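You operate a simulated robot arm through the tools that you are given. There is no shell and no other tool. Be economical: measure what you need, move in short steps, check, and stop when the job is done.

The job below is to be done with a simulated two-armed robot. You get a single attempt, and the scene is never put back.

JOB
Put one of the brass plugs from the top of the trestle table on top of the tool battery there. Pick up the cordless driver with one hand, pass it to the other hand and put it on the top of the narrow table. Take the white head labelled "230 V" from the narrow table and put it on the space between the two crates. Take the bender wheel with the smallest size on its label and leave it on the pale board. Open the thermostat lid, turn the thermostat knob to 60, then shut the lid. Lift the boiler flap open. Any order will do.

Only the result counts: the job must be done as asked and must still hold three seconds after the hand-in. Knocking over, shifting, dropping, spilling or breaking anything else fails it. Lids that push on must go on centred and level and be pressed home; caps that screw on are set level and turned clockwise until they are tight.

ROBOT AND FRAMES
Two 6-joint arms with fingered hands on one trunk, on a base that drives. Base frame: it is fixed to the floor where the robot stands at the start and does not move with it; the origin is under the middle of the robot, x ahead of it, y to its left, z up; the surface under the hand at the start is at about z = 760. Lengths are in mm, angles in rad, forces in N, time in s.
The left shoulder is at the start at [50, 170, 1040], the right one opposite. With the tool pointing down near the work surface each hand reaches from about 500 to 760 mm from the robot's upright axis, wherever it stands, measured 20 degrees to its own side. Places, roughly: bender wheel [-1000, 500, 1000]; boiler flap [3200, -1500, 1200]; brass plug (3x3x4 cm) [800, 100, 800]; brass plug (4x4x4 cm) [500, 0, 800]; brass plug (5x5x4 cm) [500, -300, 800]; cordless driver [-750, 0, 1000]; pale board (26x20x2 cm) [500, -1600, 500]; space between the two crates (26x20 cm) [220, -1640, 920]; thermostat knob [3700, 1100, 1000]; thermostat lid [3700, 1100, 1000]; tool battery [1000, 250, 750]; top of the narrow table (46x25 cm) [840, -1640, 800]; white head [750, -1500, 750]. Payload 3.5 kg a hand.
The tool frame of a hand sits at the grasp point between the pads (the TCP): z along the fingers, y along the line on which they close. The tips reach 26 mm beyond it. The gripper opens to 132 mm. The gripper's body begins 73 mm behind the TCP. The gripper is a hand of 3 fingers: y runs from the thumb to the fingers, the wrist lies at [0, 0, -234] in the tool frame.
Orientation is that of the tool frame in the base frame, as a unit quaternion [x, y, z, w]. With the fingers straight down and closing along the base's y, the tool's x points along the base's -x, its y along +y and its z along -z.

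CONTROLS
- The arms move only by the tool move_arm. It takes "left_moves", "right_moves" or both (then of equal length, played together; a hand with none holds still); each is one flat list of numbers, 6 for each row, row after row: the shift along the tool's x, y, z in mm, then the turn, a rotation vector about the tool's x, y, z in rad. In form: [tx, ty, tz, rx, ry, rz, tx, ty, tz, rx, ry, rz, ...]. A call has 1 to 20 rows; each row shifts and turns the commanded pose from where the row before left it, along the tool's axes as they then stand. Rows are played at 5 a second. More than 50 mm and 0.15 rad between two rows, and nothing of the call is played. A pose out of reach is approached as far as the arm can. The call stops where the force on the tool passes 40 N (or 10 N more than at its start, if that is more) or the arm is blocked; 0.2 s more then pass. In this call time passes only in rows, and 0.2 s behind the last. The reply holds the time, the measured pose of the TCP, the force on the tool along the base axes, the opening and the grip force, in the units named above and with some noise, with the torque about the TCP (base axes, N m) and any sound that the robot's microphone picked up, and new pictures: "pictures" is both (left out), scene, wrist or none (wrist: the cameras of the hands that moved).
- Cameras (640 x 400 px; columns grow to the right, rows downward): "scene" is now at [-6.6, -44.8, 1605.4]; the picture's right is [-0.79, -0.61, 0.00], its down [-0.57, 0.74, -0.36] and it looks along [0.22, -0.29, -0.93] (base axes); focal length 214 px, centre (320, 200). "left" rides on the left gripper at [-62, 3, -92] in its tool frame; the picture's right is [-0.05, -1.00, 0.00], its down [0.83, -0.04, -0.56] and it looks along [0.55, -0.03, 0.83] (tool axes); focal length 230 px, centre (320, 200). "right" rides on the right gripper at [62, 3, -92] in its tool frame; the picture's right is [-0.05, 1.00, 0.00], its down [-0.83, -0.04, -0.56] and it looks along [-0.55, -0.03, 0.83] (tool axes); focal length 230 px, centre (320, 200). There is no depth. A picture from a camera that has moved, and an enlarged one, comes with that camera's place and axes in the base frame and with its lens.
- lift_body(by): slides the trunk up (or, below 0, down) by that many mm; the arms and the scene camera ride with it, the base frame stays. It gives what a move gives, with no picture.
- steer(legs): drives the robot by 1 to 6 legs, each [ahead, left, turn to the left] in mm, mm and rad, along the robot's own axes; the way and the turn of a leg run together, so that a leg with both is an arc; at most 1500 mm and 3.142 rad a leg. The arms and the cameras ride along, it lands a little off, and it stops where it bumps. It gives what a move gives, and a new picture of the scene camera.
- finger_targets(finger1, finger2, thumb_bend, hand): sets how far each is bent, from 0 (flat) to 100 (curled in); at 30 the hand is open as for a grip, at 70 the pads meet at the TCP. One left out holds its place. A second passes; each finger stops where it meets its share of the squeeze, and holds until it gets a number again. It is the only way to open and close the hand. It gives what a move gives, with no picture; readings hold the bend of each and the force on the fingers (four entries, about 0 where the hand has none), thumb and palm.
- pan_tilt(pan, tilt): turns the head with the scene camera to pan (to the left, within 1.501 rad either way) and tilt (down, from -0.506 to 1.204), counted from straight ahead of the robot. It gives what a move gives, and a new picture of the scene camera.
- inspect(camera, box): a new picture of the part [left, top, right, bottom] of that camera's present view, enlarged. The clock stands still meanwhile.
- job_done(): hands the job in; it is judged then, once.

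Go step by step. Nothing tells you exact positions but the pictures and the camera data: compare them with the known pose of the tool, close in by small moves and look again before you grip or let go. The budget is 196 turns and 260 pictures, counting those below and the enlarged ones. Unless the task says otherwise, let go and move clear before handing in.

The tools are called after "Emit:" by a JSON object that holds its "name" and its "arguments". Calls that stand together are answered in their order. move_arm: Moves the arms, as the interface text tells. Its arguments: {"type":"object","properties":{"left_moves":{"type":"array","items":{"type":"number"}},"right_moves":{"type":"array","items":{"type":"number"}},"pictures":{"type":"string","enum":["both","scene","wrist","none"]}},"required":[]} The other tools are called the same way: lift_body (by) slides the trunk up or down; finger_targets (finger1, finger2, thumb_bend, hand) moves the fingers one by one; steer (legs) drives the base; pan_tilt (pan, tilt) turns the head that bears the scene camera; inspect (camera, box) takes an enlarged picture of a part of a camera's view; job_done () hands the job in.

At the start:

```text
t: 0.0
left_tcp_pos: [454.5, 491.0, 1179.5]
left_orientation: [0.0, 1.0, 0.001, 0.001]
left_ft_force: [0.2, 0.2, -0.4]
left_ft_torque: [-0.01, 0.0, 0.01]
left_grip_width: 132.0
left_grasp_force: 0.1
left_shape: jaw
left_bend: [30.0, 30.0, 30.0]
left_finger forces: [0.1, 0.1, 0.0, 0.0, 0.0, 0.1]
right_tcp_pos: [554.7, 58.5, 1146.2]
right_orientation: [0.001, 1.0, 0.0, 0.0]
right_ft_force: [0.6, 0.4, -0.1]
right_ft_torque: [-0.01, 0.0, -0.02]
right_grip_width: 131.9
right_grasp_force: 0.1
right_shape: jaw
right_bend: [30.0, 30.0, 30.0]
right_finger forces: [0.1, 0.0, 0.1, 0.0, 0.0, 0.1]
trunk travel left (down, up): [-655.0, 55.0]
robot x, y, heading: [2.9, 2.4, 0.001]
head pan, tilt: [-0.909, 1.201]
```

scene: 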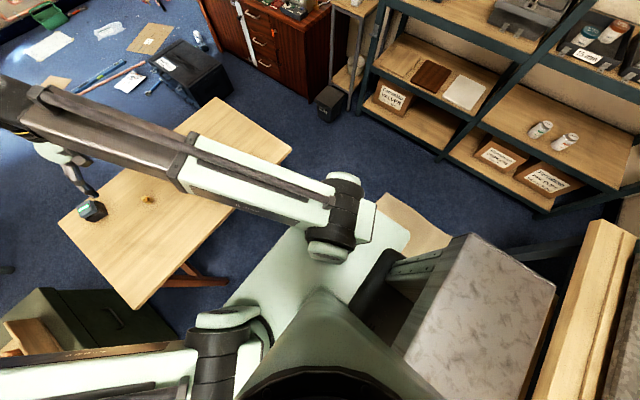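
right: 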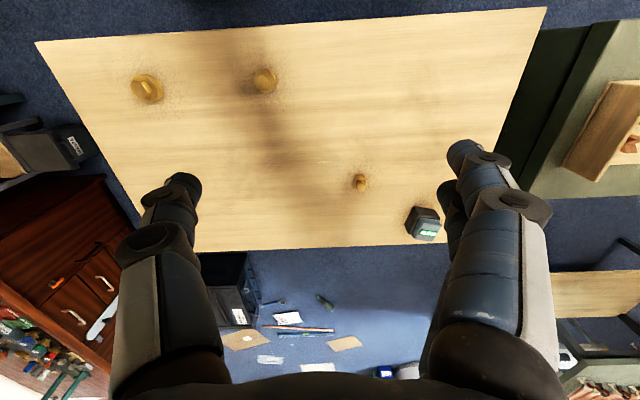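
left: 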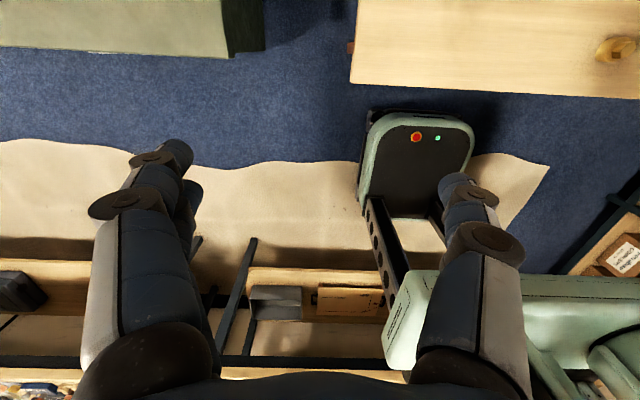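

The plugs and battery are on the trestle table ahead: the small plug is near [752,138] and the battery near [875,306]. I'll look ahead with the head camera before driving in.

Emit:
{"name": "pan_tilt", "arguments": {"pan": 0.2, "tilt": 0.75}}

Emit:
{"name": "inspect", "arguments": {"camera": "right", "box": [320, 140, 480, 240]}}

```text
t: 1.3
left_tcp_pos: [455.4, 491.8, 1180.0]
left_orientation: [0.0, 1.0, 0.0, 0.001]
left_ft_force: [0.2, -0.6, 0.0]
left_ft_torque: [0.0, -0.03, 0.02]
left_grip_width: 132.1
left_grasp_force: 0.0
left_shape: jaw
left_bend: [30.0, 30.0, 30.0]
left_finger forces: [0.1, 0.1, 0.0, 0.1, 0.1, 0.0]
right_tcp_pos: [554.5, 58.5, 1145.6]
right_orientation: [0.001, 1.0, 0.0, 0.0]
right_ft_force: [-1.2, 0.3, -0.8]
right_ft_torque: [-0.01, 0.01, 0.0]
right_grip_width: 131.9
right_grasp_force: 0.0
right_shape: jaw
right_bend: [30.0, 30.0, 30.0]
right_finger forces: [0.0, 0.0, 0.1, 0.0, 0.0, 0.0]
trunk travel left (down, up): [-655.0, 55.0]
robot x, y, heading: [1.3, -2.1, -0.001]
head pan, tilt: [0.201, 0.75]
camera scene: at [40.3, 15.8, 1637.1], right [0.2, -0.98, 0.0], down [-0.67, -0.14, -0.73], along [0.72, 0.15, -0.68], focal length 214 px, centre (320, 200)
```

scene: 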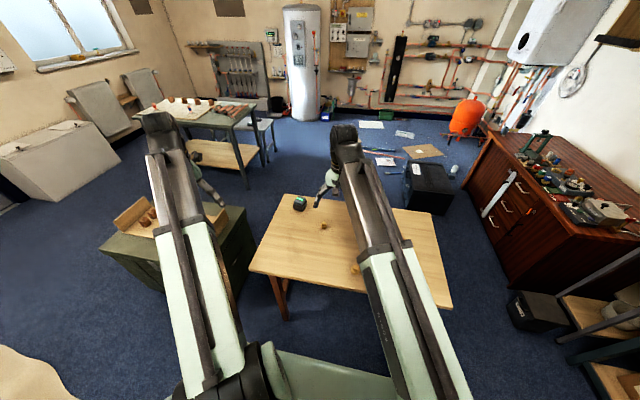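

```text
4.00 times, centred on (400, 190) of right
camera zoom: at [492.8, 61.0, 1238.6], right [0.05, 1.0, 0.0], down [0.83, -0.04, 0.56], along [0.55, -0.03, -0.83], focal length 920 px, centre (0, 240)
```

zoom: 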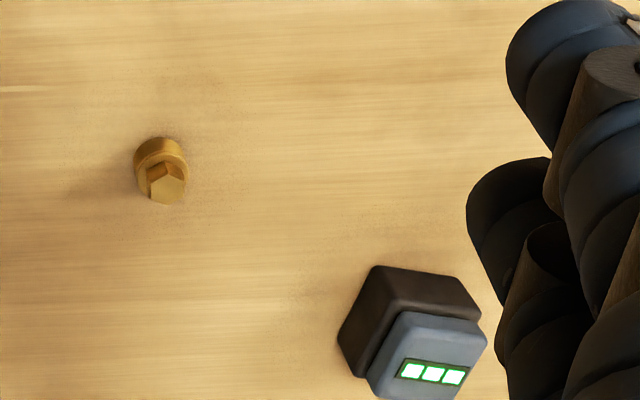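

The table's underside is free, so I drive ahead to bring the plug and battery within reach of the right hand.

Emit:
{"name": "steer", "arguments": {"legs": [[220, 0, 0]]}}

Emit:
{"name": "inspect", "arguments": {"camera": "right", "box": [0, 0, 640, 400]}}

```text
t: 3.0
left_tcp_pos: [675.4, 490.2, 1179.4]
left_orientation: [0.001, 1.0, -0.001, 0.0]
left_ft_force: [0.9, 0.6, 0.4]
left_ft_torque: [0.02, 0.02, 0.01]
left_grip_width: 131.9
left_grasp_force: 0.1
left_shape: jaw
left_bend: [30.0, 30.0, 30.0]
left_finger forces: [0.1, 0.0, 0.0, 0.0, 0.1, 0.0]
right_tcp_pos: [774.4, 54.9, 1145.1]
right_orientation: [0.002, 1.0, 0.0, 0.001]
right_ft_force: [0.1, 0.0, -0.3]
right_ft_torque: [0.0, 0.02, -0.01]
right_grip_width: 131.9
right_grasp_force: 0.0
right_shape: jaw
right_bend: [30.0, 30.0, 30.0]
right_finger forces: [0.0, 0.0, 0.0, 0.0, 0.0, 0.0]
trunk travel left (down, up): [-655.0, 55.0]
robot x, y, heading: [219.3, -0.9, -0.007]
head pan, tilt: [0.201, 0.75]
camera scene: at [259.6, 15.5, 1637.0], right [0.2, -0.98, 0.0], down [-0.67, -0.13, -0.73], along [0.72, 0.14, -0.68], focal length 214 px, centre (320, 200)
```

scene: 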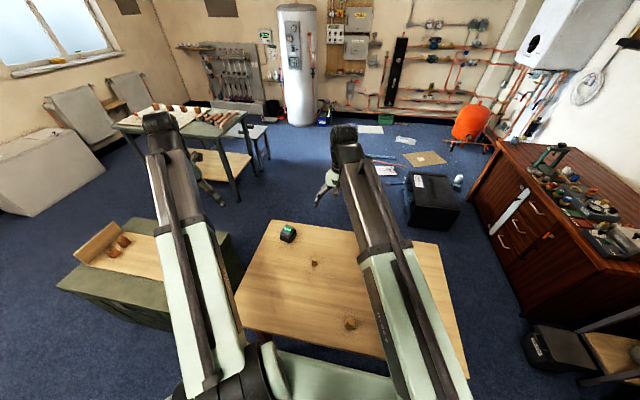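

```text
1.00 times, centred on (320, 200) of right (not enlarged: the box is as wide or as high as the picture)
camera zoom: at [711.8, 59.3, 1238.0], right [0.05, 1.0, 0.0], down [0.83, -0.05, 0.55], along [0.55, -0.03, -0.83], focal length 230 px, centre (320, 200)
```

zoom: 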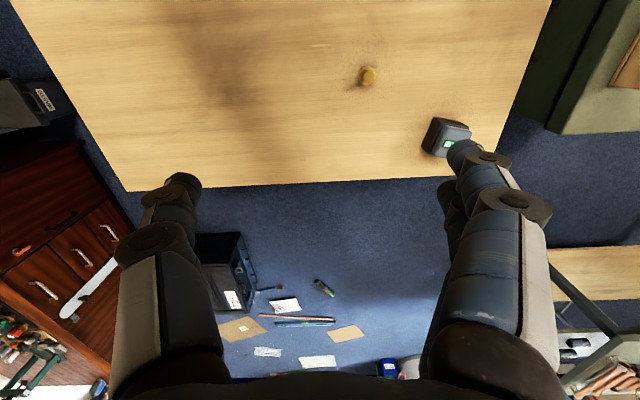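

The battery side suits the left hand better. I move the right hand aside and bring the left above the small plug near [762,141].

Emit:
{"name": "move_arm", "arguments": {"left_moves": [-11, -43.6, 0, 0, 0, 0, -11, -43.6, 0, 0, 0, 0, -11, -43.6, 0, 0, 0, 0, -11, -43.6, 0, 0, 0, 0, -11, -43.6, 0, 0, 0, 0, -11, -43.6, 0, 0, 0, 0, -11, -43.6, 0, 0, 0, 0, -10, -43.6, 0, 0, 0, 0, 0, 0, 46, 0, 0, 0, 0, 0, 46, 0, 0, 0, 0, 0, 46, 0, 0, 0, 0, 0, 46, 0, 0, 0, 0, 0, 46, 0, 0, 0], "right_moves": [0, -37, 0, 0, 0, 0, 0, -37, 0, 0, 0, 0, 0, -37, 0, 0, 0, 0, 0, -37, 0, 0, 0, 0, 0, -37, 0, 0, 0, 0, 0, -37, 0, 0, 0, 0, 0, -37, 0, 0, 0, 0, 0, -37, 0, 0, 0, 0, 0, 0, 0, 0, 0, 0, 0, 0, 0, 0, 0, 0, 0, 0, 0, 0, 0, 0, 0, 0, 0, 0, 0, 0, 0, 0, 0, 0, 0, 0], "pictures": "both"}}

```text
t: 5.8
left_tcp_pos: [762.1, 145.8, 940.1]
left_orientation: [0.0, 1.0, 0.001, 0.001]
left_ft_force: [0.4, 0.5, -0.8]
left_ft_torque: [0.02, 0.01, 0.0]
left_grip_width: 131.9
left_grasp_force: 0.0
left_shape: jaw
left_bend: [30.0, 30.0, 30.0]
left_finger forces: [0.1, 0.1, 0.0, 0.0, 0.0, 0.0]
left hand out of reach, approached as far as the arm can: row 1, 2
right_tcp_pos: [774.2, -241.6, 1146.2]
right_orientation: [0.002, 1.0, 0.0, 0.0]
right_ft_force: [0.1, 0.7, -0.8]
right_ft_torque: [-0.03, -0.01, -0.04]
right_grip_width: 131.9
right_grasp_force: 0.0
right_shape: jaw
right_bend: [30.0, 30.0, 30.0]
right_finger forces: [0.0, 0.0, 0.0, 0.1, 0.0, 0.0]
trunk travel left (down, up): [-655.0, 55.0]
robot x, y, heading: [218.3, -2.2, -0.009]
head pan, tilt: [0.201, 0.75]
camera scene: at [258.0, 15.6, 1637.1], right [0.2, -0.98, 0.0], down [-0.67, -0.13, -0.73], along [0.72, 0.14, -0.68], focal length 214 px, centre (320, 200)
camera right: at [712.1, -238.3, 1238.7], right [0.05, 1.0, 0.0], down [0.83, -0.05, 0.56], along [0.55, -0.03, -0.83], focal length 230 px, centre (320, 200)
camera left: at [823.9, 148.9, 1032.7], right [0.05, -1.0, 0.0], down [-0.83, -0.04, 0.55], along [-0.55, -0.03, -0.83], focal length 230 px, centre (320, 200)
```

scene: 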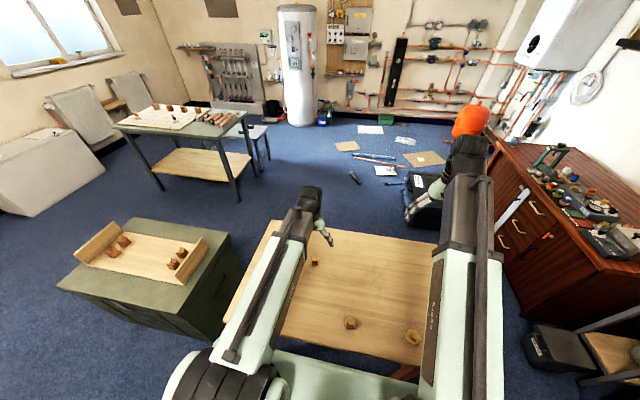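
right: 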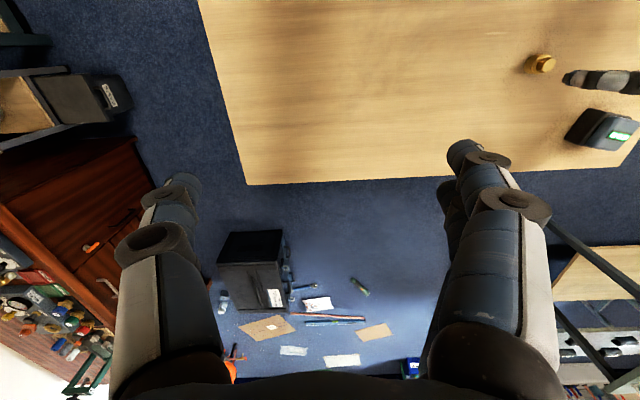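
left: 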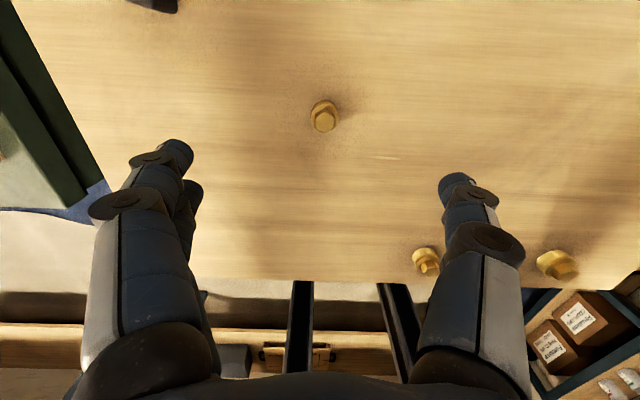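

The plug sits almost directly below the left TCP, at about [761,140]. I descend part way and check the height.

Emit:
{"name": "move_arm", "arguments": {"left_moves": [0, -5, 35, 0, 0, 0, 1, 0, 35, 0, 0, 0, 0, 0, 35, 0, 0, 0, 0, 0, 30, 0, 0, 0], "pictures": "wrist"}}

```text
t: 6.8
left_tcp_pos: [761.9, 139.0, 806.4]
left_orientation: [0.001, 1.0, 0.001, 0.0]
left_ft_force: [0.0, 0.1, 0.0]
left_ft_torque: [-0.03, 0.02, 0.0]
left_grip_width: 131.8
left_grasp_force: 0.0
left_shape: jaw
left_bend: [30.0, 30.0, 30.0]
left_finger forces: [0.0, 0.0, 0.0, 0.0, 0.0, 0.0]
right_tcp_pos: [773.9, -240.1, 1145.7]
right_orientation: [0.002, 1.0, 0.001, 0.0]
right_ft_force: [-0.1, -0.6, -0.5]
right_ft_torque: [0.01, -0.05, 0.0]
right_grip_width: 131.9
right_grasp_force: 0.0
right_shape: jaw
right_bend: [30.0, 30.0, 30.0]
right_finger forces: [0.0, 0.0, 0.0, 0.1, 0.0, 0.1]
trunk travel left (down, up): [-655.0, 55.0]
robot x, y, heading: [214.7, -2.1, -0.003]
head pan, tilt: [0.201, 0.75]
camera left: at [824.6, 141.6, 899.2], right [0.05, -1.0, 0.0], down [-0.83, -0.04, 0.55], along [-0.55, -0.03, -0.83], focal length 230 px, centre (320, 200)
```

left: 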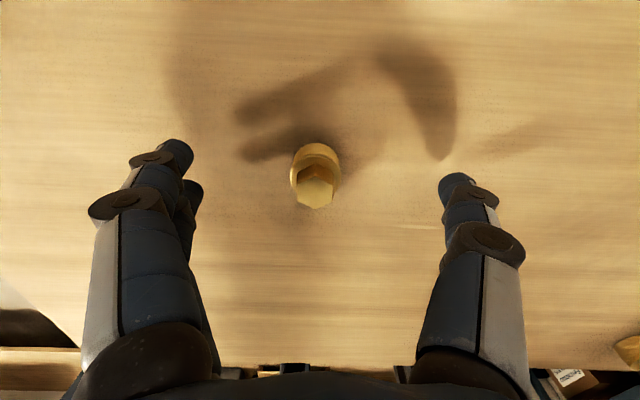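

The plug top is at about z 791 and the table near 752. I lower to TCP z ≈ 789 and close.

Emit:
{"name": "move_arm", "arguments": {"left_moves": [0, 2, 18, 0, 0, 0], "pictures": "wrist"}}

Emit:
{"name": "finger_targets", "arguments": {"hand": "left", "finger1": 68, "finger2": 68, "thumb_bend": 68}}

Emit:
{"name": "inspect", "arguments": {"camera": "left", "box": [200, 100, 440, 250]}}

```text
t: 7.2
left_tcp_pos: [762.9, 140.8, 787.7]
left_orientation: [0.001, 1.0, 0.0, 0.001]
left_ft_force: [0.1, -0.4, -0.1]
left_ft_torque: [0.02, -0.02, 0.02]
left_grip_width: 132.1
left_grasp_force: 0.0
left_shape: jaw
left_bend: [30.0, 30.0, 30.0]
left_finger forces: [0.0, 0.0, 0.0, 0.1, 0.1, 0.1]
right_tcp_pos: [775.0, -241.2, 1145.6]
right_orientation: [0.002, 1.0, 0.0, 0.0]
right_ft_force: [0.4, 0.0, -0.5]
right_ft_torque: [-0.03, 0.02, -0.02]
right_grip_width: 132.1
right_grasp_force: 0.0
right_shape: jaw
right_bend: [30.0, 30.0, 30.0]
right_finger forces: [0.1, 0.0, 0.0, 0.1, 0.1, 0.1]
trunk travel left (down, up): [-655.0, 55.0]
robot x, y, heading: [218.4, -0.2, -0.004]
head pan, tilt: [0.201, 0.75]
camera left: at [825.6, 143.5, 879.8], right [0.05, -1.0, 0.0], down [-0.83, -0.04, 0.55], along [-0.55, -0.03, -0.83], focal length 230 px, centre (320, 200)
```

left: 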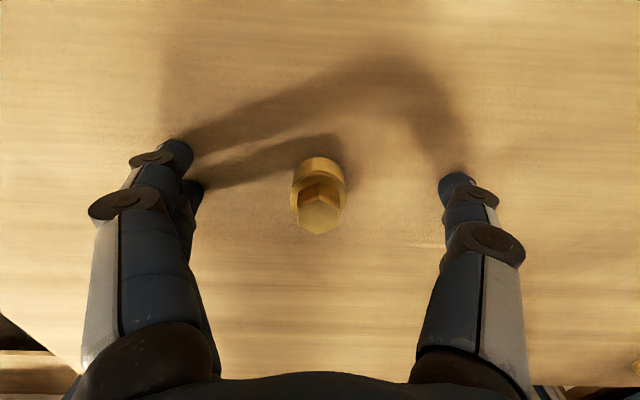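

```text
t: 8.2
left_tcp_pos: [763.1, 142.4, 789.8]
left_orientation: [0.001, 1.0, 0.001, 0.003]
left_ft_force: [-6.9, 3.6, 23.6]
left_ft_torque: [0.31, 0.4, -0.01]
left_grip_width: 22.2
left_grasp_force: 17.9
left_shape: fingers
left_bend: [65.0, 66.0, 66.0]
left_finger forces: [2.6, 19.4, 0.0, 0.1, 13.8, 0.1]
right_tcp_pos: [772.3, -240.3, 1147.5]
right_orientation: [0.001, 1.0, 0.0, 0.001]
right_ft_force: [0.0, 1.1, 0.5]
right_ft_torque: [0.01, 0.01, -0.02]
right_grip_width: 132.0
right_grasp_force: 0.0
right_shape: jaw
right_bend: [30.0, 30.0, 30.0]
right_finger forces: [0.0, 0.0, 0.1, 0.1, 0.1, 0.0]
trunk travel left (down, up): [-655.0, 55.0]
robot x, y, heading: [217.4, -1.7, -0.005]
head pan, tilt: [0.201, 0.75]
stopped (left hand): the force on the tool passed its limit at 40 N (the readings are from after the stop); the commanded pose is now the measured one
```

```text
2.67 times, centred on (320, 175) of left
camera zoom: at [824.3, 144.9, 883.2], right [0.05, -1.0, 0.0], down [-0.83, -0.04, 0.55], along [-0.55, -0.02, -0.83], focal length 614 px, centre (320, 267)
```

zoom: 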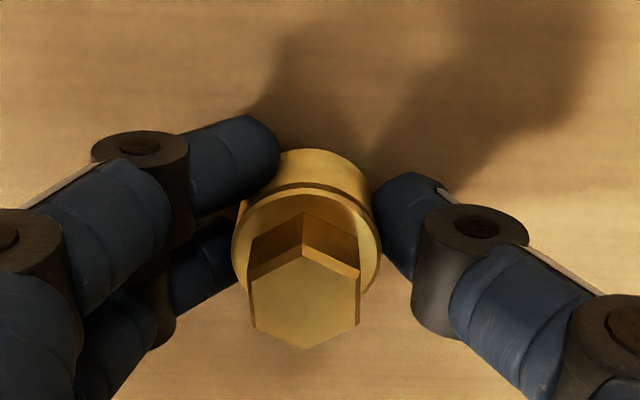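

The fingertips brushed the table while closing. I'll open, rise a few mm and close again.

Emit:
{"name": "finger_targets", "arguments": {"hand": "left", "finger1": 52, "finger2": 52, "thumb_bend": 52}}

Emit:
{"name": "move_arm", "arguments": {"left_moves": [0, -2, -6, 0, 0, 0], "pictures": "wrist"}}

Emit:
{"name": "finger_targets", "arguments": {"hand": "left", "finger1": 70, "finger2": 70, "thumb_bend": 70}}

Emit:
{"name": "inspect", "arguments": {"camera": "left", "box": [200, 100, 440, 250]}}

```text
t: 8.7
left_tcp_pos: [764.3, 141.9, 792.9]
left_orientation: [0.001, 1.0, 0.001, 0.006]
left_ft_force: [-1.9, 1.8, 27.7]
left_ft_torque: [-0.09, 0.18, -0.02]
left_grip_width: 49.1
left_grasp_force: 14.4
left_shape: fingers
left_bend: [54.0, 56.0, 56.0]
left_finger forces: [4.9, 7.7, 0.0, 0.1, 16.4, 0.0]
right_tcp_pos: [771.6, -240.7, 1146.2]
right_orientation: [0.001, 1.0, -0.001, 0.001]
right_ft_force: [0.0, 0.0, 0.1]
right_ft_torque: [-0.02, 0.01, 0.01]
right_grip_width: 131.9
right_grasp_force: 0.1
right_shape: jaw
right_bend: [30.0, 30.0, 30.0]
right_finger forces: [0.0, 0.0, 0.1, 0.0, 0.0, 0.1]
trunk travel left (down, up): [-655.0, 55.0]
robot x, y, heading: [214.2, -1.3, -0.005]
head pan, tilt: [0.201, 0.75]
stopped (left hand): the force on the tool passed its limit at 41 N (the readings are from after the stop); the commanded pose is now the measured one
```

```text
t: 9.1
left_tcp_pos: [765.9, 139.3, 793.5]
left_orientation: [0.001, 1.0, 0.001, 0.003]
left_ft_force: [-0.6, 0.7, 0.2]
left_ft_torque: [0.0, -0.02, -0.01]
left_grip_width: 60.3
left_grasp_force: 0.0
left_shape: fingers
left_bend: [52.0, 52.0, 52.0]
left_finger forces: [0.0, 0.0, 0.0, 0.0, 0.0, 0.1]
right_tcp_pos: [774.6, -241.1, 1145.2]
right_orientation: [0.003, 1.0, 0.0, 0.0]
right_ft_force: [-0.2, 0.0, -0.6]
right_ft_torque: [-0.03, -0.02, -0.03]
right_grip_width: 132.1
right_grasp_force: 0.1
right_shape: jaw
right_bend: [30.0, 30.0, 30.0]
right_finger forces: [0.0, 0.1, 0.0, 0.0, 0.1, 0.1]
trunk travel left (down, up): [-655.0, 55.0]
robot x, y, heading: [219.8, -2.2, -0.003]
head pan, tilt: [0.201, 0.75]
camera left: at [826.8, 141.9, 886.8], right [0.05, -1.0, 0.0], down [-0.83, -0.04, 0.55], along [-0.55, -0.03, -0.83], focal length 230 px, centre (320, 200)
```

left: 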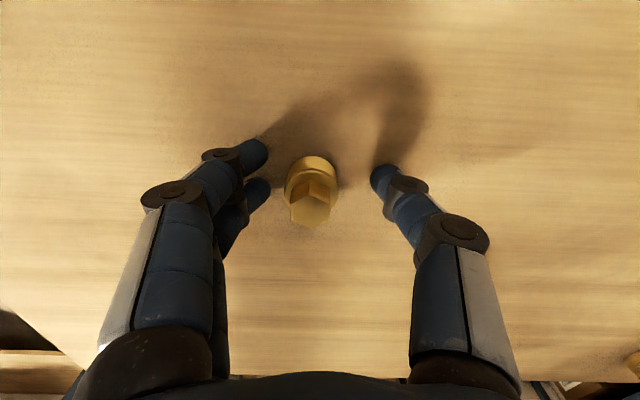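

```text
t: 10.1
left_tcp_pos: [764.7, 139.5, 795.4]
left_orientation: [0.001, 1.0, 0.001, 0.003]
left_ft_force: [0.4, -0.3, -0.5]
left_ft_torque: [-0.03, 0.0, 0.01]
left_grip_width: 19.9
left_grasp_force: 9.2
left_shape: fingers
left_bend: [67.0, 62.0, 66.0]
left_finger forces: [2.5, 6.8, 0.0, 0.0, 9.0, 0.0]
right_tcp_pos: [774.0, -240.6, 1146.0]
right_orientation: [0.002, 1.0, 0.001, 0.0]
right_ft_force: [0.1, 0.0, -0.1]
right_ft_torque: [-0.02, -0.03, 0.02]
right_grip_width: 131.9
right_grasp_force: 0.0
right_shape: jaw
right_bend: [30.0, 30.0, 30.0]
right_finger forces: [0.0, 0.0, 0.0, 0.0, 0.0, 0.0]
trunk travel left (down, up): [-655.0, 55.0]
robot x, y, heading: [217.3, 0.8, -0.004]
head pan, tilt: [0.201, 0.75]
```

```text
2.67 times, centred on (320, 175) of left
camera zoom: at [827.0, 142.0, 888.3], right [0.05, -1.0, 0.0], down [-0.83, -0.04, 0.55], along [-0.55, -0.03, -0.84], focal length 614 px, centre (320, 267)
```

zoom: 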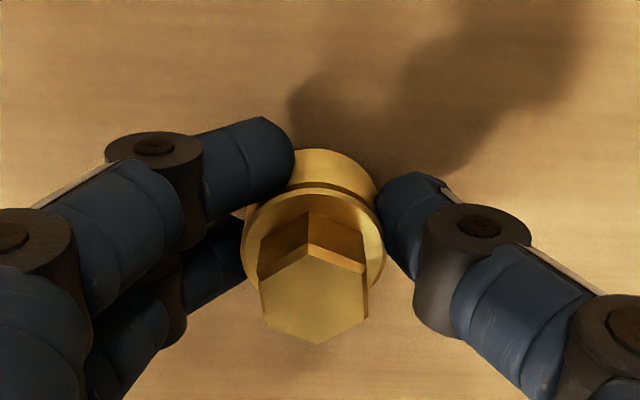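

The plug sits a little toward -x of the grip midline. I'll reopen slightly, shift, and grip firmly.

Emit:
{"name": "finger_targets", "arguments": {"hand": "left", "finger1": 56, "finger2": 56, "thumb_bend": 56}}

Emit:
{"name": "move_arm", "arguments": {"left_moves": [5, 1, 2, 0, 0, 0], "pictures": "none"}}

Emit:
{"name": "finger_targets", "arguments": {"hand": "left", "finger1": 76, "finger2": 76, "thumb_bend": 76}}

Emit:
{"name": "inspect", "arguments": {"camera": "left", "box": [200, 100, 440, 250]}}

```text
t: 11.1
left_tcp_pos: [764.3, 137.8, 795.0]
left_orientation: [0.002, 1.0, 0.0, 0.003]
left_ft_force: [-0.2, -1.1, 0.3]
left_ft_torque: [0.02, 0.0, 0.01]
left_grip_width: 47.1
left_grasp_force: 0.0
left_shape: fingers
left_bend: [56.0, 56.0, 56.0]
left_finger forces: [0.0, 0.0, 0.1, 0.1, 0.0, 0.0]
right_tcp_pos: [773.7, -240.6, 1145.2]
right_orientation: [0.002, 1.0, 0.0, 0.0]
right_ft_force: [0.6, 0.0, -0.3]
right_ft_torque: [-0.02, 0.03, -0.04]
right_grip_width: 132.0
right_grasp_force: 0.1
right_shape: jaw
right_bend: [30.0, 30.0, 30.0]
right_finger forces: [0.0, 0.0, 0.0, 0.0, 0.0, 0.1]
trunk travel left (down, up): [-655.0, 55.0]
robot x, y, heading: [214.9, -3.2, -0.004]
head pan, tilt: [0.201, 0.75]
```

```text
t: 11.5
left_tcp_pos: [760.5, 139.9, 794.0]
left_orientation: [0.001, 1.0, 0.001, 0.003]
left_ft_force: [-0.5, 0.0, 1.4]
left_ft_torque: [0.0, 0.06, 0.0]
left_grip_width: 47.1
left_grasp_force: 0.0
left_shape: fingers
left_bend: [56.0, 56.0, 56.0]
left_finger forces: [0.0, 0.0, 0.0, 0.1, 0.0, 0.0]
right_tcp_pos: [773.7, -241.3, 1146.4]
right_orientation: [0.002, 1.0, 0.0, 0.0]
right_ft_force: [0.3, 0.9, -0.3]
right_ft_torque: [0.01, 0.04, -0.02]
right_grip_width: 131.9
right_grasp_force: 0.1
right_shape: jaw
right_bend: [30.0, 30.0, 30.0]
right_finger forces: [0.0, 0.1, 0.0, 0.1, 0.0, 0.1]
trunk travel left (down, up): [-655.0, 55.0]
robot x, y, heading: [214.1, 1.5, 0.001]
head pan, tilt: [0.201, 0.75]
```

```text
t: 12.5
left_tcp_pos: [760.8, 140.5, 794.6]
left_orientation: [0.001, 1.0, 0.001, 0.003]
left_ft_force: [-0.1, 0.0, 0.7]
left_ft_torque: [0.01, -0.01, 0.02]
left_grip_width: 23.2
left_grasp_force: 17.8
left_shape: fingers
left_bend: [66.0, 64.0, 67.0]
left_finger forces: [8.5, 9.5, 0.0, 0.1, 17.7, 0.0]
right_tcp_pos: [773.5, -239.8, 1145.5]
right_orientation: [0.002, 1.0, 0.0, 0.001]
right_ft_force: [0.4, -0.5, 0.7]
right_ft_torque: [-0.02, 0.03, -0.03]
right_grip_width: 132.0
right_grasp_force: 0.1
right_shape: jaw
right_bend: [30.0, 30.0, 30.0]
right_finger forces: [0.0, 0.1, 0.1, 0.0, 0.0, 0.0]
trunk travel left (down, up): [-655.0, 55.0]
robot x, y, heading: [220.1, -3.6, -0.008]
head pan, tilt: [0.201, 0.75]
```

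```text
2.67 times, centred on (320, 175) of left
camera zoom: at [822.3, 143.2, 887.1], right [0.05, -1.0, 0.0], down [-0.83, -0.04, 0.55], along [-0.55, -0.03, -0.84], focal length 614 px, centre (320, 267)
```

zoom: 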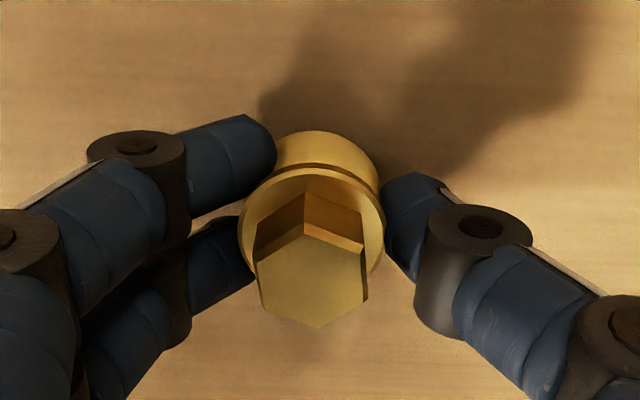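

Now I lift the plug and carry it above the battery, near [878,304].

Emit:
{"name": "move_arm", "arguments": {"left_moves": [0, 0, -40, 0, 0, 0, 0, 0, -40, 0, 0, 0, 0, 0, -40, 0, 0, 0, -20, 28, -10, 0, 0, 0, -20, 28, 0, 0, 0, 0, -20, 28, 0, 0, 0, 0, -20, 28, 0, 0, 0, 0, -20, 28, 0, 0, 0, 0, -17, 23, 0, 0, 0, 0], "pictures": "both"}}

Emit:
{"name": "inspect", "arguments": {"camera": "right", "box": [480, 40, 640, 200]}}

```text
t: 14.5
left_tcp_pos: [877.3, 305.5, 923.7]
left_orientation: [0.001, 1.0, 0.001, 0.003]
left_ft_force: [0.9, -0.4, 0.4]
left_ft_torque: [-0.01, 0.01, -0.01]
left_grip_width: 22.9
left_grasp_force: 18.1
left_shape: fingers
left_bend: [66.0, 64.0, 67.0]
left_finger forces: [9.0, 9.7, 0.0, 0.1, 17.6, 0.0]
right_tcp_pos: [773.8, -241.3, 1145.4]
right_orientation: [0.002, 1.0, 0.001, 0.0]
right_ft_force: [-1.0, -0.7, 0.0]
right_ft_torque: [0.04, -0.01, -0.03]
right_grip_width: 132.1
right_grasp_force: 0.0
right_shape: jaw
right_bend: [30.0, 30.0, 30.0]
right_finger forces: [0.0, 0.1, 0.1, 0.1, 0.0, 0.0]
trunk travel left (down, up): [-655.0, 55.0]
robot x, y, heading: [214.2, 2.0, 0.0]
head pan, tilt: [0.201, 0.75]
camera scene: at [257.9, 15.7, 1637.1], right [0.2, -0.98, 0.0], down [-0.67, -0.13, -0.73], along [0.72, 0.14, -0.68], focal length 214 px, centre (320, 200)
camera left: at [939.1, 307.6, 1017.4], right [0.05, -1.0, 0.0], down [-0.83, -0.04, 0.55], along [-0.55, -0.03, -0.84], focal length 230 px, centre (320, 200)
```

scene: 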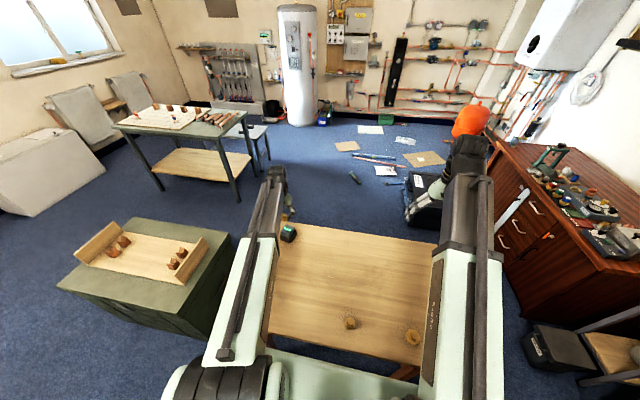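
left: 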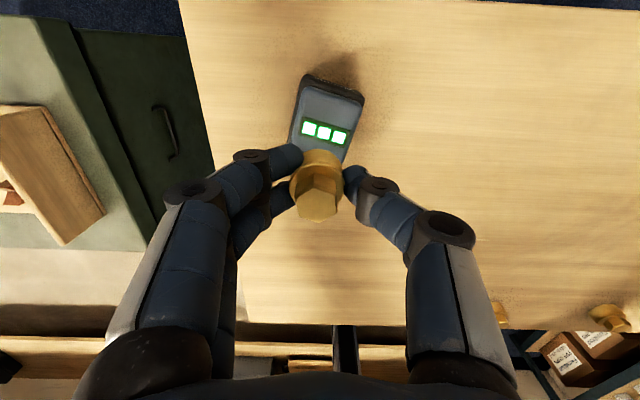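

```text
2.50 times, centred on (560, 120) of right
camera zoom: at [712.0, -238.2, 1238.6], right [0.05, 1.0, 0.0], down [0.83, -0.05, 0.56], along [0.55, -0.03, -0.83], focal length 575 px, centre (-280, 400)
```

zoom: 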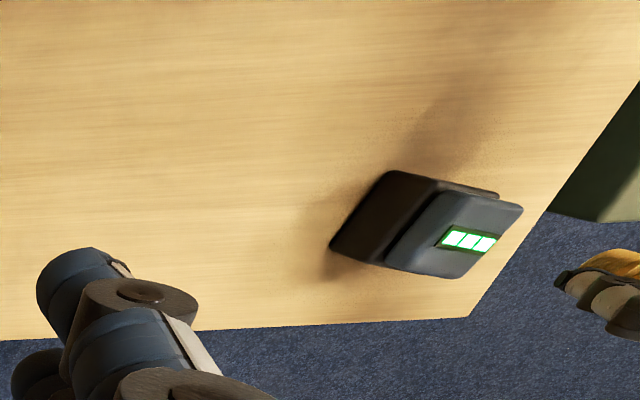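

The battery's top block is centred near [884,299] with its top around z 810. I shift over it and come down to just above.

Emit:
{"name": "move_arm", "arguments": {"left_moves": [-7, -6, 0, 0, 0, 0, 0, 0, 30, 0, 0, 0, 0, 0, 30, 0, 0, 0], "pictures": "wrist"}}

Emit:
{"name": "inspect", "arguments": {"camera": "right", "box": [560, 80, 640, 160]}}

```text
t: 15.3
left_tcp_pos: [882.4, 298.5, 865.3]
left_orientation: [0.001, 1.0, 0.001, 0.004]
left_ft_force: [-0.1, -0.6, -0.1]
left_ft_torque: [0.01, 0.0, 0.02]
left_grip_width: 23.1
left_grasp_force: 18.4
left_shape: fingers
left_bend: [66.0, 64.0, 67.0]
left_finger forces: [9.0, 9.8, 0.1, 0.0, 17.6, 0.1]
right_tcp_pos: [775.5, -240.8, 1145.6]
right_orientation: [0.002, 1.0, 0.001, -0.001]
right_ft_force: [0.3, -0.2, 0.6]
right_ft_torque: [0.02, 0.02, 0.01]
right_grip_width: 132.0
right_grasp_force: 0.0
right_shape: jaw
right_bend: [30.0, 30.0, 30.0]
right_finger forces: [0.0, 0.0, 0.0, 0.0, 0.0, 0.1]
trunk travel left (down, up): [-655.0, 55.0]
robot x, y, heading: [218.6, 0.7, -0.003]
head pan, tilt: [0.201, 0.75]
camera left: at [944.2, 301.4, 958.9], right [0.05, -1.0, 0.0], down [-0.83, -0.04, 0.55], along [-0.55, -0.03, -0.84], focal length 230 px, centre (320, 200)
```

left: 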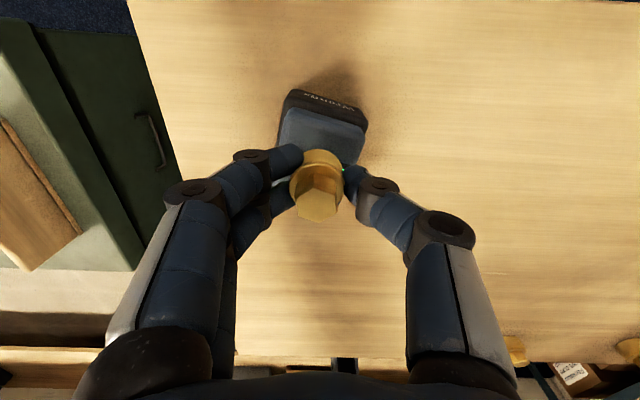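

```text
5.00 times, centred on (600, 120) of right
camera zoom: at [712.1, -238.2, 1238.6], right [0.05, 1.0, 0.0], down [0.83, -0.05, 0.55], along [0.55, -0.03, -0.83], focal length 1150 px, centre (-1080, 600)
```

zoom: 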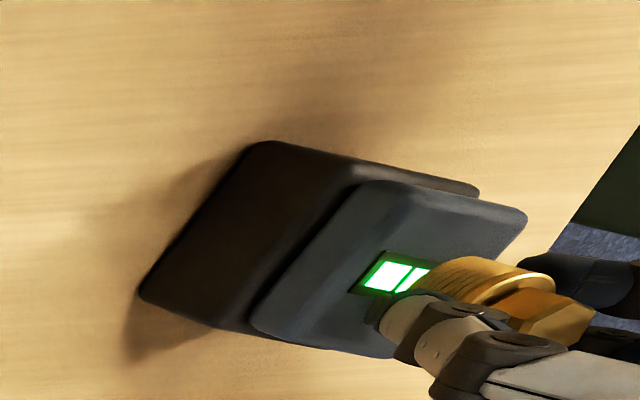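

Aligned over the middle of the top block. I lower in small steps until contact.

Emit:
{"name": "move_arm", "arguments": {"left_moves": [0, 0, 4, 0, 0, 0, 0, 0, 4, 0, 0, 0, 0, 0, 3, 0, 0, 0], "pictures": "none"}}

Emit:
{"name": "inspect", "arguments": {"camera": "right", "box": [560, 80, 640, 160]}}

```text
t: 16.1
left_tcp_pos: [883.2, 298.5, 855.8]
left_orientation: [0.001, 1.0, 0.001, 0.004]
left_ft_force: [1.3, 0.6, 0.4]
left_ft_torque: [0.01, 0.01, -0.03]
left_grip_width: 22.9
left_grasp_force: 18.1
left_shape: fingers
left_bend: [66.0, 64.0, 67.0]
left_finger forces: [9.2, 9.7, 0.1, 0.0, 17.7, 0.0]
right_tcp_pos: [773.8, -240.3, 1145.0]
right_orientation: [0.002, 1.0, -0.001, 0.0]
right_ft_force: [-0.4, -0.6, -0.2]
right_ft_torque: [0.02, 0.01, -0.02]
right_grip_width: 132.0
right_grasp_force: 0.1
right_shape: jaw
right_bend: [30.0, 30.0, 30.0]
right_finger forces: [0.0, 0.1, 0.0, 0.0, 0.0, 0.0]
trunk travel left (down, up): [-655.0, 55.0]
robot x, y, heading: [214.3, -2.6, -0.006]
head pan, tilt: [0.201, 0.75]
```

```text
5.00 times, centred on (600, 120) of right
camera zoom: at [711.8, -238.4, 1238.7], right [0.05, 1.0, 0.0], down [0.83, -0.05, 0.56], along [0.55, -0.03, -0.83], focal length 1150 px, centre (-1080, 600)
```

zoom: 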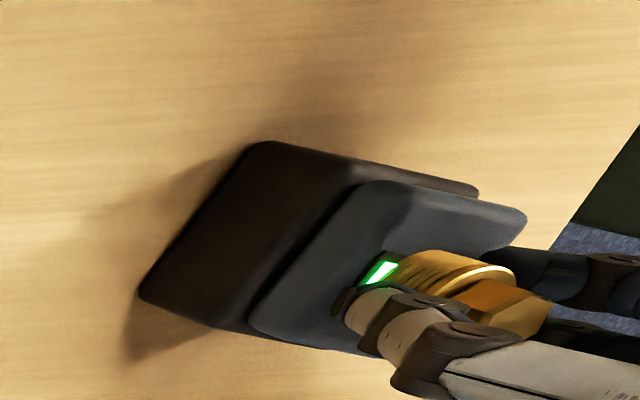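

Emit:
{"name": "move_arm", "arguments": {"left_moves": [0, 0, 2, 0, 0, 0, 0, 0, 2, 0, 0, 0, 0, 0, 2, 0, 0, 0], "pictures": "none"}}

Emit:
{"name": "inspect", "arguments": {"camera": "right", "box": [560, 80, 640, 160]}}

```text
t: 16.9
left_tcp_pos: [883.4, 296.2, 852.1]
left_orientation: [0.001, 1.0, 0.001, 0.006]
left_ft_force: [1.8, 1.8, 33.9]
left_ft_torque: [0.25, -0.01, -0.01]
left_grip_width: 22.8
left_grasp_force: 25.1
left_shape: fingers
left_bend: [68.0, 67.0, 68.0]
left_finger forces: [12.7, 15.3, 0.1, 0.0, 22.0, 0.1]
right_tcp_pos: [772.8, -241.9, 1146.3]
right_orientation: [0.001, 1.0, 0.0, 0.001]
right_ft_force: [0.0, 0.9, -0.1]
right_ft_torque: [0.01, -0.04, 0.01]
right_grip_width: 131.6
right_grasp_force: 0.0
right_shape: jaw
right_bend: [30.0, 30.0, 30.0]
right_finger forces: [0.0, 0.1, 0.0, 0.1, 0.1, 0.0]
trunk travel left (down, up): [-655.0, 55.0]
robot x, y, heading: [219.3, -1.0, -0.003]
head pan, tilt: [0.201, 0.75]
```

```text
5.00 times, centred on (600, 120) of right
camera zoom: at [709.7, -239.1, 1239.9], right [0.05, 1.0, 0.0], down [0.83, -0.05, 0.56], along [0.56, -0.03, -0.83], focal length 1150 px, centre (-1080, 600)
```

zoom: 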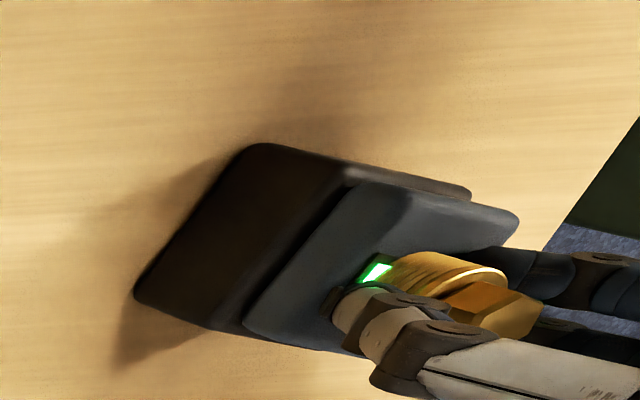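

Contact. I ease up 2 mm and release.

Emit:
{"name": "move_arm", "arguments": {"left_moves": [0, 0, -2, 0, 0, 0], "pictures": "none"}}

Emit:
{"name": "finger_targets", "arguments": {"hand": "left", "finger1": 50, "finger2": 50, "thumb_bend": 50}}

Emit:
{"name": "inspect", "arguments": {"camera": "left", "box": [200, 60, 440, 260]}}

```text
t: 17.3
left_tcp_pos: [883.2, 296.9, 852.5]
left_orientation: [0.001, 1.0, 0.001, 0.006]
left_ft_force: [2.1, 3.5, 30.4]
left_ft_torque: [0.25, 0.0, -0.05]
left_grip_width: 22.7
left_grasp_force: 23.6
left_shape: fingers
left_bend: [68.0, 68.0, 68.0]
left_finger forces: [12.9, 14.3, 0.0, 0.0, 20.6, 0.0]
right_tcp_pos: [770.7, -241.7, 1147.0]
right_orientation: [0.002, 1.0, 0.0, 0.001]
right_ft_force: [-0.2, -0.1, -0.3]
right_ft_torque: [0.02, -0.03, 0.01]
right_grip_width: 131.9
right_grasp_force: 0.1
right_shape: jaw
right_bend: [30.0, 30.0, 30.0]
right_finger forces: [0.0, 0.0, 0.0, 0.1, 0.1, 0.0]
trunk travel left (down, up): [-655.0, 55.0]
robot x, y, heading: [217.0, -3.0, -0.004]
head pan, tilt: [0.201, 0.75]
```

```text
t: 18.3
left_tcp_pos: [882.8, 296.5, 852.8]
left_orientation: [0.001, 1.0, 0.001, 0.004]
left_ft_force: [-0.3, -3.1, 30.4]
left_ft_torque: [0.75, 0.05, 0.02]
left_grip_width: 53.7
left_grasp_force: 15.5
left_shape: fingers
left_bend: [68.0, 68.0, 50.0]
left_finger forces: [15.6, 15.5, 0.0, 0.0, 0.0, 0.0]
right_tcp_pos: [770.7, -241.1, 1146.6]
right_orientation: [0.003, 1.0, 0.001, 0.001]
right_ft_force: [-0.3, -0.3, 0.6]
right_ft_torque: [-0.01, -0.02, 0.0]
right_grip_width: 131.9
right_grasp_force: 0.0
right_shape: jaw
right_bend: [30.0, 30.0, 30.0]
right_finger forces: [0.1, 0.0, 0.0, 0.1, 0.0, 0.1]
trunk travel left (down, up): [-655.0, 55.0]
robot x, y, heading: [217.2, 2.3, -0.002]
head pan, tilt: [0.201, 0.75]
```

```text
2.00 times, centred on (320, 160) of left
camera zoom: at [944.2, 298.2, 945.7], right [0.05, -1.0, 0.0], down [-0.84, -0.04, 0.55], along [-0.55, -0.02, -0.84], focal length 460 px, centre (320, 280)
```

zoom: 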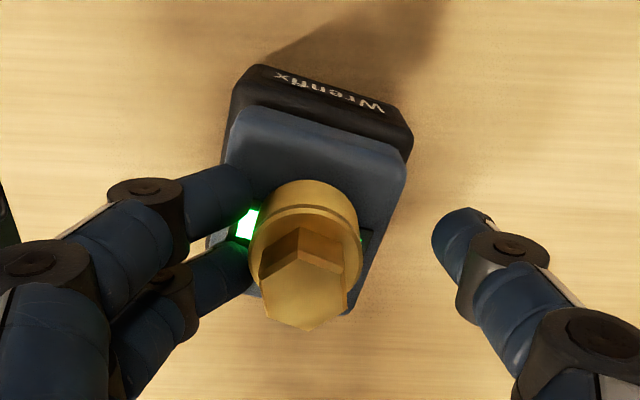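

The two fingers' tips are pressing on the battery top. I raise slowly so they can open.

Emit:
{"name": "move_arm", "arguments": {"left_moves": [0, 0, -3, 0, 0, 0, 0, 0, -3, 0, 0, 0], "pictures": "wrist"}}

```text
t: 18.9
left_tcp_pos: [882.2, 297.3, 855.3]
left_orientation: [0.001, 1.0, 0.001, 0.003]
left_ft_force: [-0.1, -2.3, 10.0]
left_ft_torque: [0.2, 0.15, 0.05]
left_grip_width: 67.1
left_grasp_force: 4.4
left_shape: fingers
left_bend: [50.0, 57.0, 50.0]
left_finger forces: [0.0, 9.0, 0.1, 0.0, 0.0, 0.0]
right_tcp_pos: [773.9, -241.7, 1146.0]
right_orientation: [0.002, 1.0, 0.0, 0.0]
right_ft_force: [-1.0, 0.4, -0.5]
right_ft_torque: [0.01, 0.02, 0.01]
right_grip_width: 131.5
right_grasp_force: 0.2
right_shape: jaw
right_bend: [30.0, 30.0, 30.0]
right_finger forces: [0.0, 0.1, 0.1, 0.0, 0.1, 0.0]
trunk travel left (down, up): [-655.0, 55.0]
robot x, y, heading: [219.6, -2.1, -0.001]
head pan, tilt: [0.201, 0.75]
camera left: at [944.6, 299.3, 948.3], right [0.05, -1.0, 0.0], down [-0.83, -0.04, 0.55], along [-0.55, -0.03, -0.83], focal length 230 px, centre (320, 200)
```

left: 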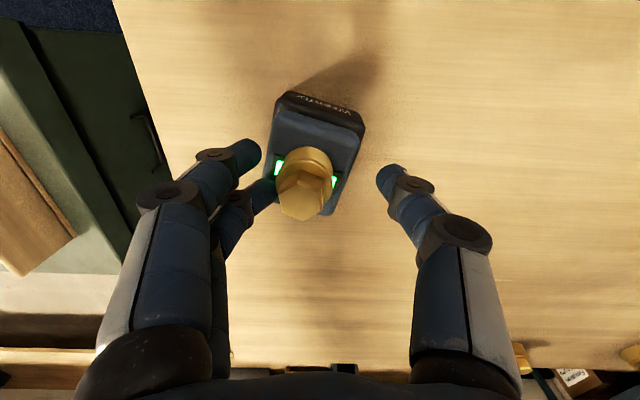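

Emit:
{"name": "move_arm", "arguments": {"left_moves": [0, 0, -4, 0, 0, 0, 0, 0, -4, 0, 0, 0, 0, 0, -6, 0, 0, 0], "pictures": "wrist"}}

```text
t: 19.7
left_tcp_pos: [882.7, 296.3, 868.7]
left_orientation: [0.001, 1.0, 0.002, 0.003]
left_ft_force: [-0.1, -0.4, -0.6]
left_ft_torque: [0.0, 0.02, -0.02]
left_grip_width: 66.9
left_grasp_force: 0.1
left_shape: fingers
left_bend: [50.0, 50.0, 50.0]
left_finger forces: [0.0, 0.0, 0.1, 0.0, 0.1, 0.0]
right_tcp_pos: [773.4, -240.5, 1145.9]
right_orientation: [0.002, 1.0, 0.0, 0.0]
right_ft_force: [0.1, -1.0, -0.7]
right_ft_torque: [-0.03, -0.01, -0.02]
right_grip_width: 131.9
right_grasp_force: 0.1
right_shape: jaw
right_bend: [30.0, 30.0, 30.0]
right_finger forces: [0.1, 0.1, 0.0, 0.0, 0.1, 0.0]
trunk travel left (down, up): [-655.0, 55.0]
robot x, y, heading: [218.5, 0.5, -0.006]
head pan, tilt: [0.201, 0.75]
camera left: at [945.1, 298.5, 961.9], right [0.05, -1.0, 0.0], down [-0.83, -0.04, 0.55], along [-0.55, -0.03, -0.84], focal length 230 px, centre (320, 200)
```

left: 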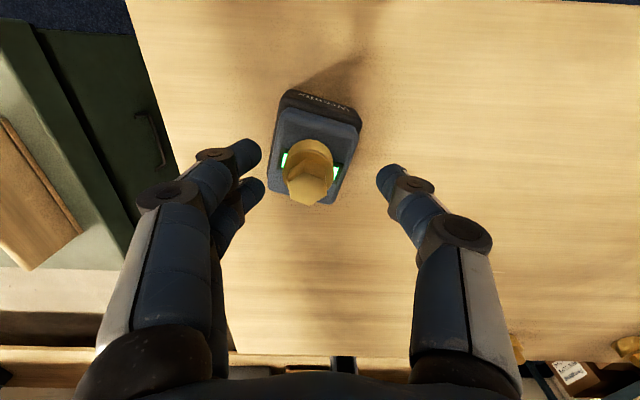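

The plug rests on the battery. I raise the left hand, back off and look around.

Emit:
{"name": "move_arm", "arguments": {"left_moves": [0, 0, -45, 0, 0, 0, 0, 0, -45, 0, 0, 0, 0, 0, -45, 0, 0, 0, 0, 0, -45, 0, 0, 0, 0, 0, -45, 0, 0, 0, 30, 0, -30, 0, 0, 0, 45, 0, 0, 0, 0, 0, 45, 0, 0, 0, 0, 0, 45, 0, 0, 0, 0, 0], "pictures": "none"}}

Emit:
{"name": "finger_targets", "arguments": {"hand": "left", "finger1": 30, "finger2": 30, "thumb_bend": 30}}

Emit:
{"name": "steer", "arguments": {"legs": [[-220, 0, 0]]}}

Emit:
{"name": "pan_tilt", "arguments": {"pan": 1.5, "tilt": 0.6}}

Emit:
{"name": "pan_tilt", "arguments": {"pan": -1.5, "tilt": 0.6}}

```text
t: 21.7
left_tcp_pos: [713.4, 298.2, 1122.0]
left_orientation: [0.001, 1.0, 0.001, 0.003]
left_ft_force: [0.4, -0.2, -0.3]
left_ft_torque: [-0.01, -0.01, 0.0]
left_grip_width: 67.1
left_grasp_force: 0.1
left_shape: fingers
left_bend: [50.0, 50.0, 50.0]
left_finger forces: [0.0, 0.1, 0.1, 0.0, 0.1, 0.1]
right_tcp_pos: [773.6, -239.8, 1146.1]
right_orientation: [0.003, 1.0, 0.001, 0.0]
right_ft_force: [-0.4, -0.4, 0.1]
right_ft_torque: [0.01, 0.0, 0.01]
right_grip_width: 131.9
right_grasp_force: 0.0
right_shape: jaw
right_bend: [30.0, 30.0, 30.0]
right_finger forces: [0.0, 0.1, 0.0, 0.1, 0.0, 0.0]
trunk travel left (down, up): [-655.0, 55.0]
robot x, y, heading: [218.5, 1.8, -0.005]
head pan, tilt: [0.201, 0.75]
```

```text
t: 22.7
left_tcp_pos: [715.0, 297.0, 1121.3]
left_orientation: [0.001, 1.0, 0.001, 0.004]
left_ft_force: [0.2, 0.0, 0.2]
left_ft_torque: [-0.01, 0.01, 0.04]
left_grip_width: 133.6
left_grasp_force: 0.0
left_shape: fingers
left_bend: [30.0, 30.0, 30.0]
left_finger forces: [0.0, 0.0, 0.0, 0.0, 0.1, 0.0]
right_tcp_pos: [773.6, -241.0, 1145.5]
right_orientation: [0.002, 1.0, 0.0, -0.001]
right_ft_force: [-0.5, 0.1, -0.1]
right_ft_torque: [0.02, -0.02, -0.03]
right_grip_width: 131.7
right_grasp_force: 0.0
right_shape: jaw
right_bend: [30.0, 30.0, 30.0]
right_finger forces: [0.0, 0.0, 0.0, 0.0, 0.0, 0.1]
trunk travel left (down, up): [-655.0, 55.0]
robot x, y, heading: [219.1, 0.6, -0.001]
head pan, tilt: [0.201, 0.75]
```

```text
t: 24.3
left_tcp_pos: [492.2, 299.1, 1122.1]
left_orientation: [0.001, 1.0, 0.002, 0.003]
left_ft_force: [-0.7, 0.2, -0.6]
left_ft_torque: [0.03, -0.02, -0.02]
left_grip_width: 133.8
left_grasp_force: 0.1
left_shape: fingers
left_bend: [30.0, 30.0, 30.0]
left_finger forces: [0.1, 0.0, 0.0, 0.1, 0.0, 0.0]
right_tcp_pos: [552.6, -241.4, 1145.3]
right_orientation: [0.002, 1.0, 0.0, 0.001]
right_ft_force: [-0.4, 0.1, -0.2]
right_ft_torque: [-0.02, -0.04, -0.03]
right_grip_width: 131.8
right_grasp_force: 0.0
right_shape: jaw
right_bend: [30.0, 30.0, 30.0]
right_finger forces: [0.0, 0.1, 0.1, 0.1, 0.0, 0.0]
trunk travel left (down, up): [-655.0, 55.0]
robot x, y, heading: [-4.9, 1.5, -0.005]
head pan, tilt: [0.201, 0.75]
camera scene: at [35.7, 16.1, 1637.2], right [0.2, -0.98, 0.0], down [-0.67, -0.13, -0.73], along [0.72, 0.14, -0.68], focal length 214 px, centre (320, 200)
```

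scene: 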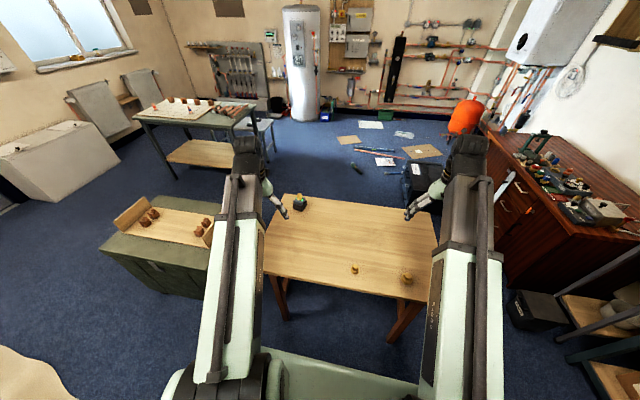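

```text
t: 25.8
left_tcp_pos: [495.2, 297.8, 1120.1]
left_orientation: [0.001, 1.0, 0.001, 0.004]
left_ft_force: [0.5, 0.0, -0.2]
left_ft_torque: [-0.04, -0.01, 0.06]
left_grip_width: 133.8
left_grasp_force: 0.1
left_shape: fingers
left_bend: [30.0, 30.0, 30.0]
left_finger forces: [0.0, 0.0, 0.0, 0.0, 0.0, 0.0]
right_tcp_pos: [553.7, -240.1, 1145.9]
right_orientation: [0.002, 1.0, -0.001, 0.0]
right_ft_force: [0.5, 0.6, -0.2]
right_ft_torque: [0.0, 0.0, 0.03]
right_grip_width: 132.1
right_grasp_force: 0.1
right_shape: jaw
right_bend: [30.0, 30.0, 30.0]
right_finger forces: [0.1, 0.1, 0.0, 0.1, 0.0, 0.0]
trunk travel left (down, up): [-655.0, 55.0]
robot x, y, heading: [-6.2, -2.4, -0.001]
head pan, tilt: [1.499, 0.6]
camera scene: at [-37.1, 88.0, 1650.0], right [1.0, -0.08, 0.0], down [-0.04, -0.56, -0.83], along [0.06, 0.82, -0.56], focal length 214 px, centre (320, 200)
```

scene: 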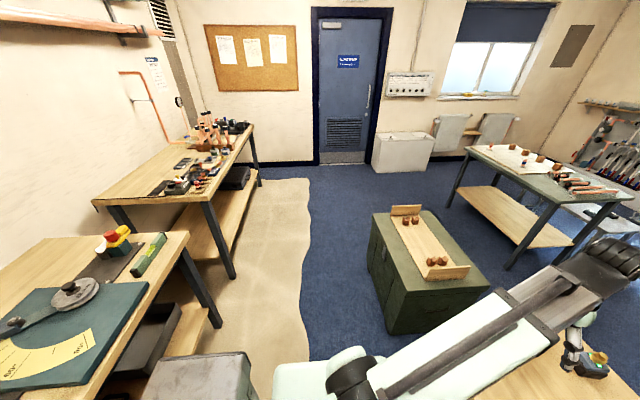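

```text
t: 28.4
left_tcp_pos: [494.1, 299.7, 1121.5]
left_orientation: [0.001, 1.0, 0.001, 0.004]
left_ft_force: [-0.3, -0.1, 0.2]
left_ft_torque: [0.02, 0.03, 0.01]
left_grip_width: 133.8
left_grasp_force: 0.1
left_shape: fingers
left_bend: [30.0, 30.0, 30.0]
left_finger forces: [0.1, 0.1, 0.1, 0.0, 0.1, 0.0]
right_tcp_pos: [553.9, -241.5, 1145.2]
right_orientation: [0.002, 1.0, 0.0, 0.0]
right_ft_force: [-0.7, 0.7, 0.4]
right_ft_torque: [0.02, 0.02, 0.0]
right_grip_width: 132.1
right_grasp_force: 0.0
right_shape: jaw
right_bend: [30.0, 30.0, 30.0]
right_finger forces: [0.0, 0.0, 0.0, 0.1, 0.0, 0.0]
trunk travel left (down, up): [-655.0, 55.0]
robot x, y, heading: [-3.1, 3.4, -0.003]
head pan, tilt: [-1.499, 0.6]
camera scene: at [-37.6, -88.3, 1650.0], right [-1.0, -0.07, 0.0], down [-0.04, 0.56, -0.83], along [0.06, -0.82, -0.56], focal length 214 px, centre (320, 200)
```

scene: 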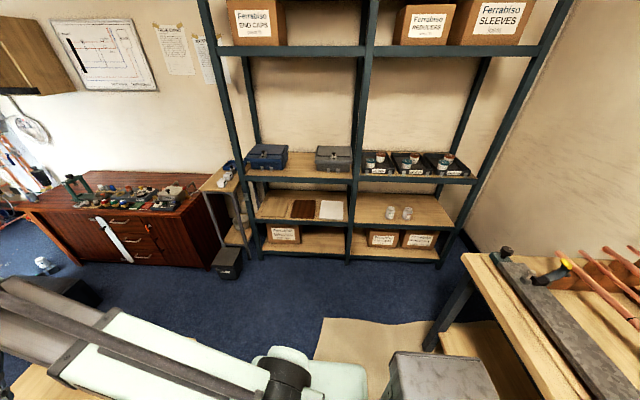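

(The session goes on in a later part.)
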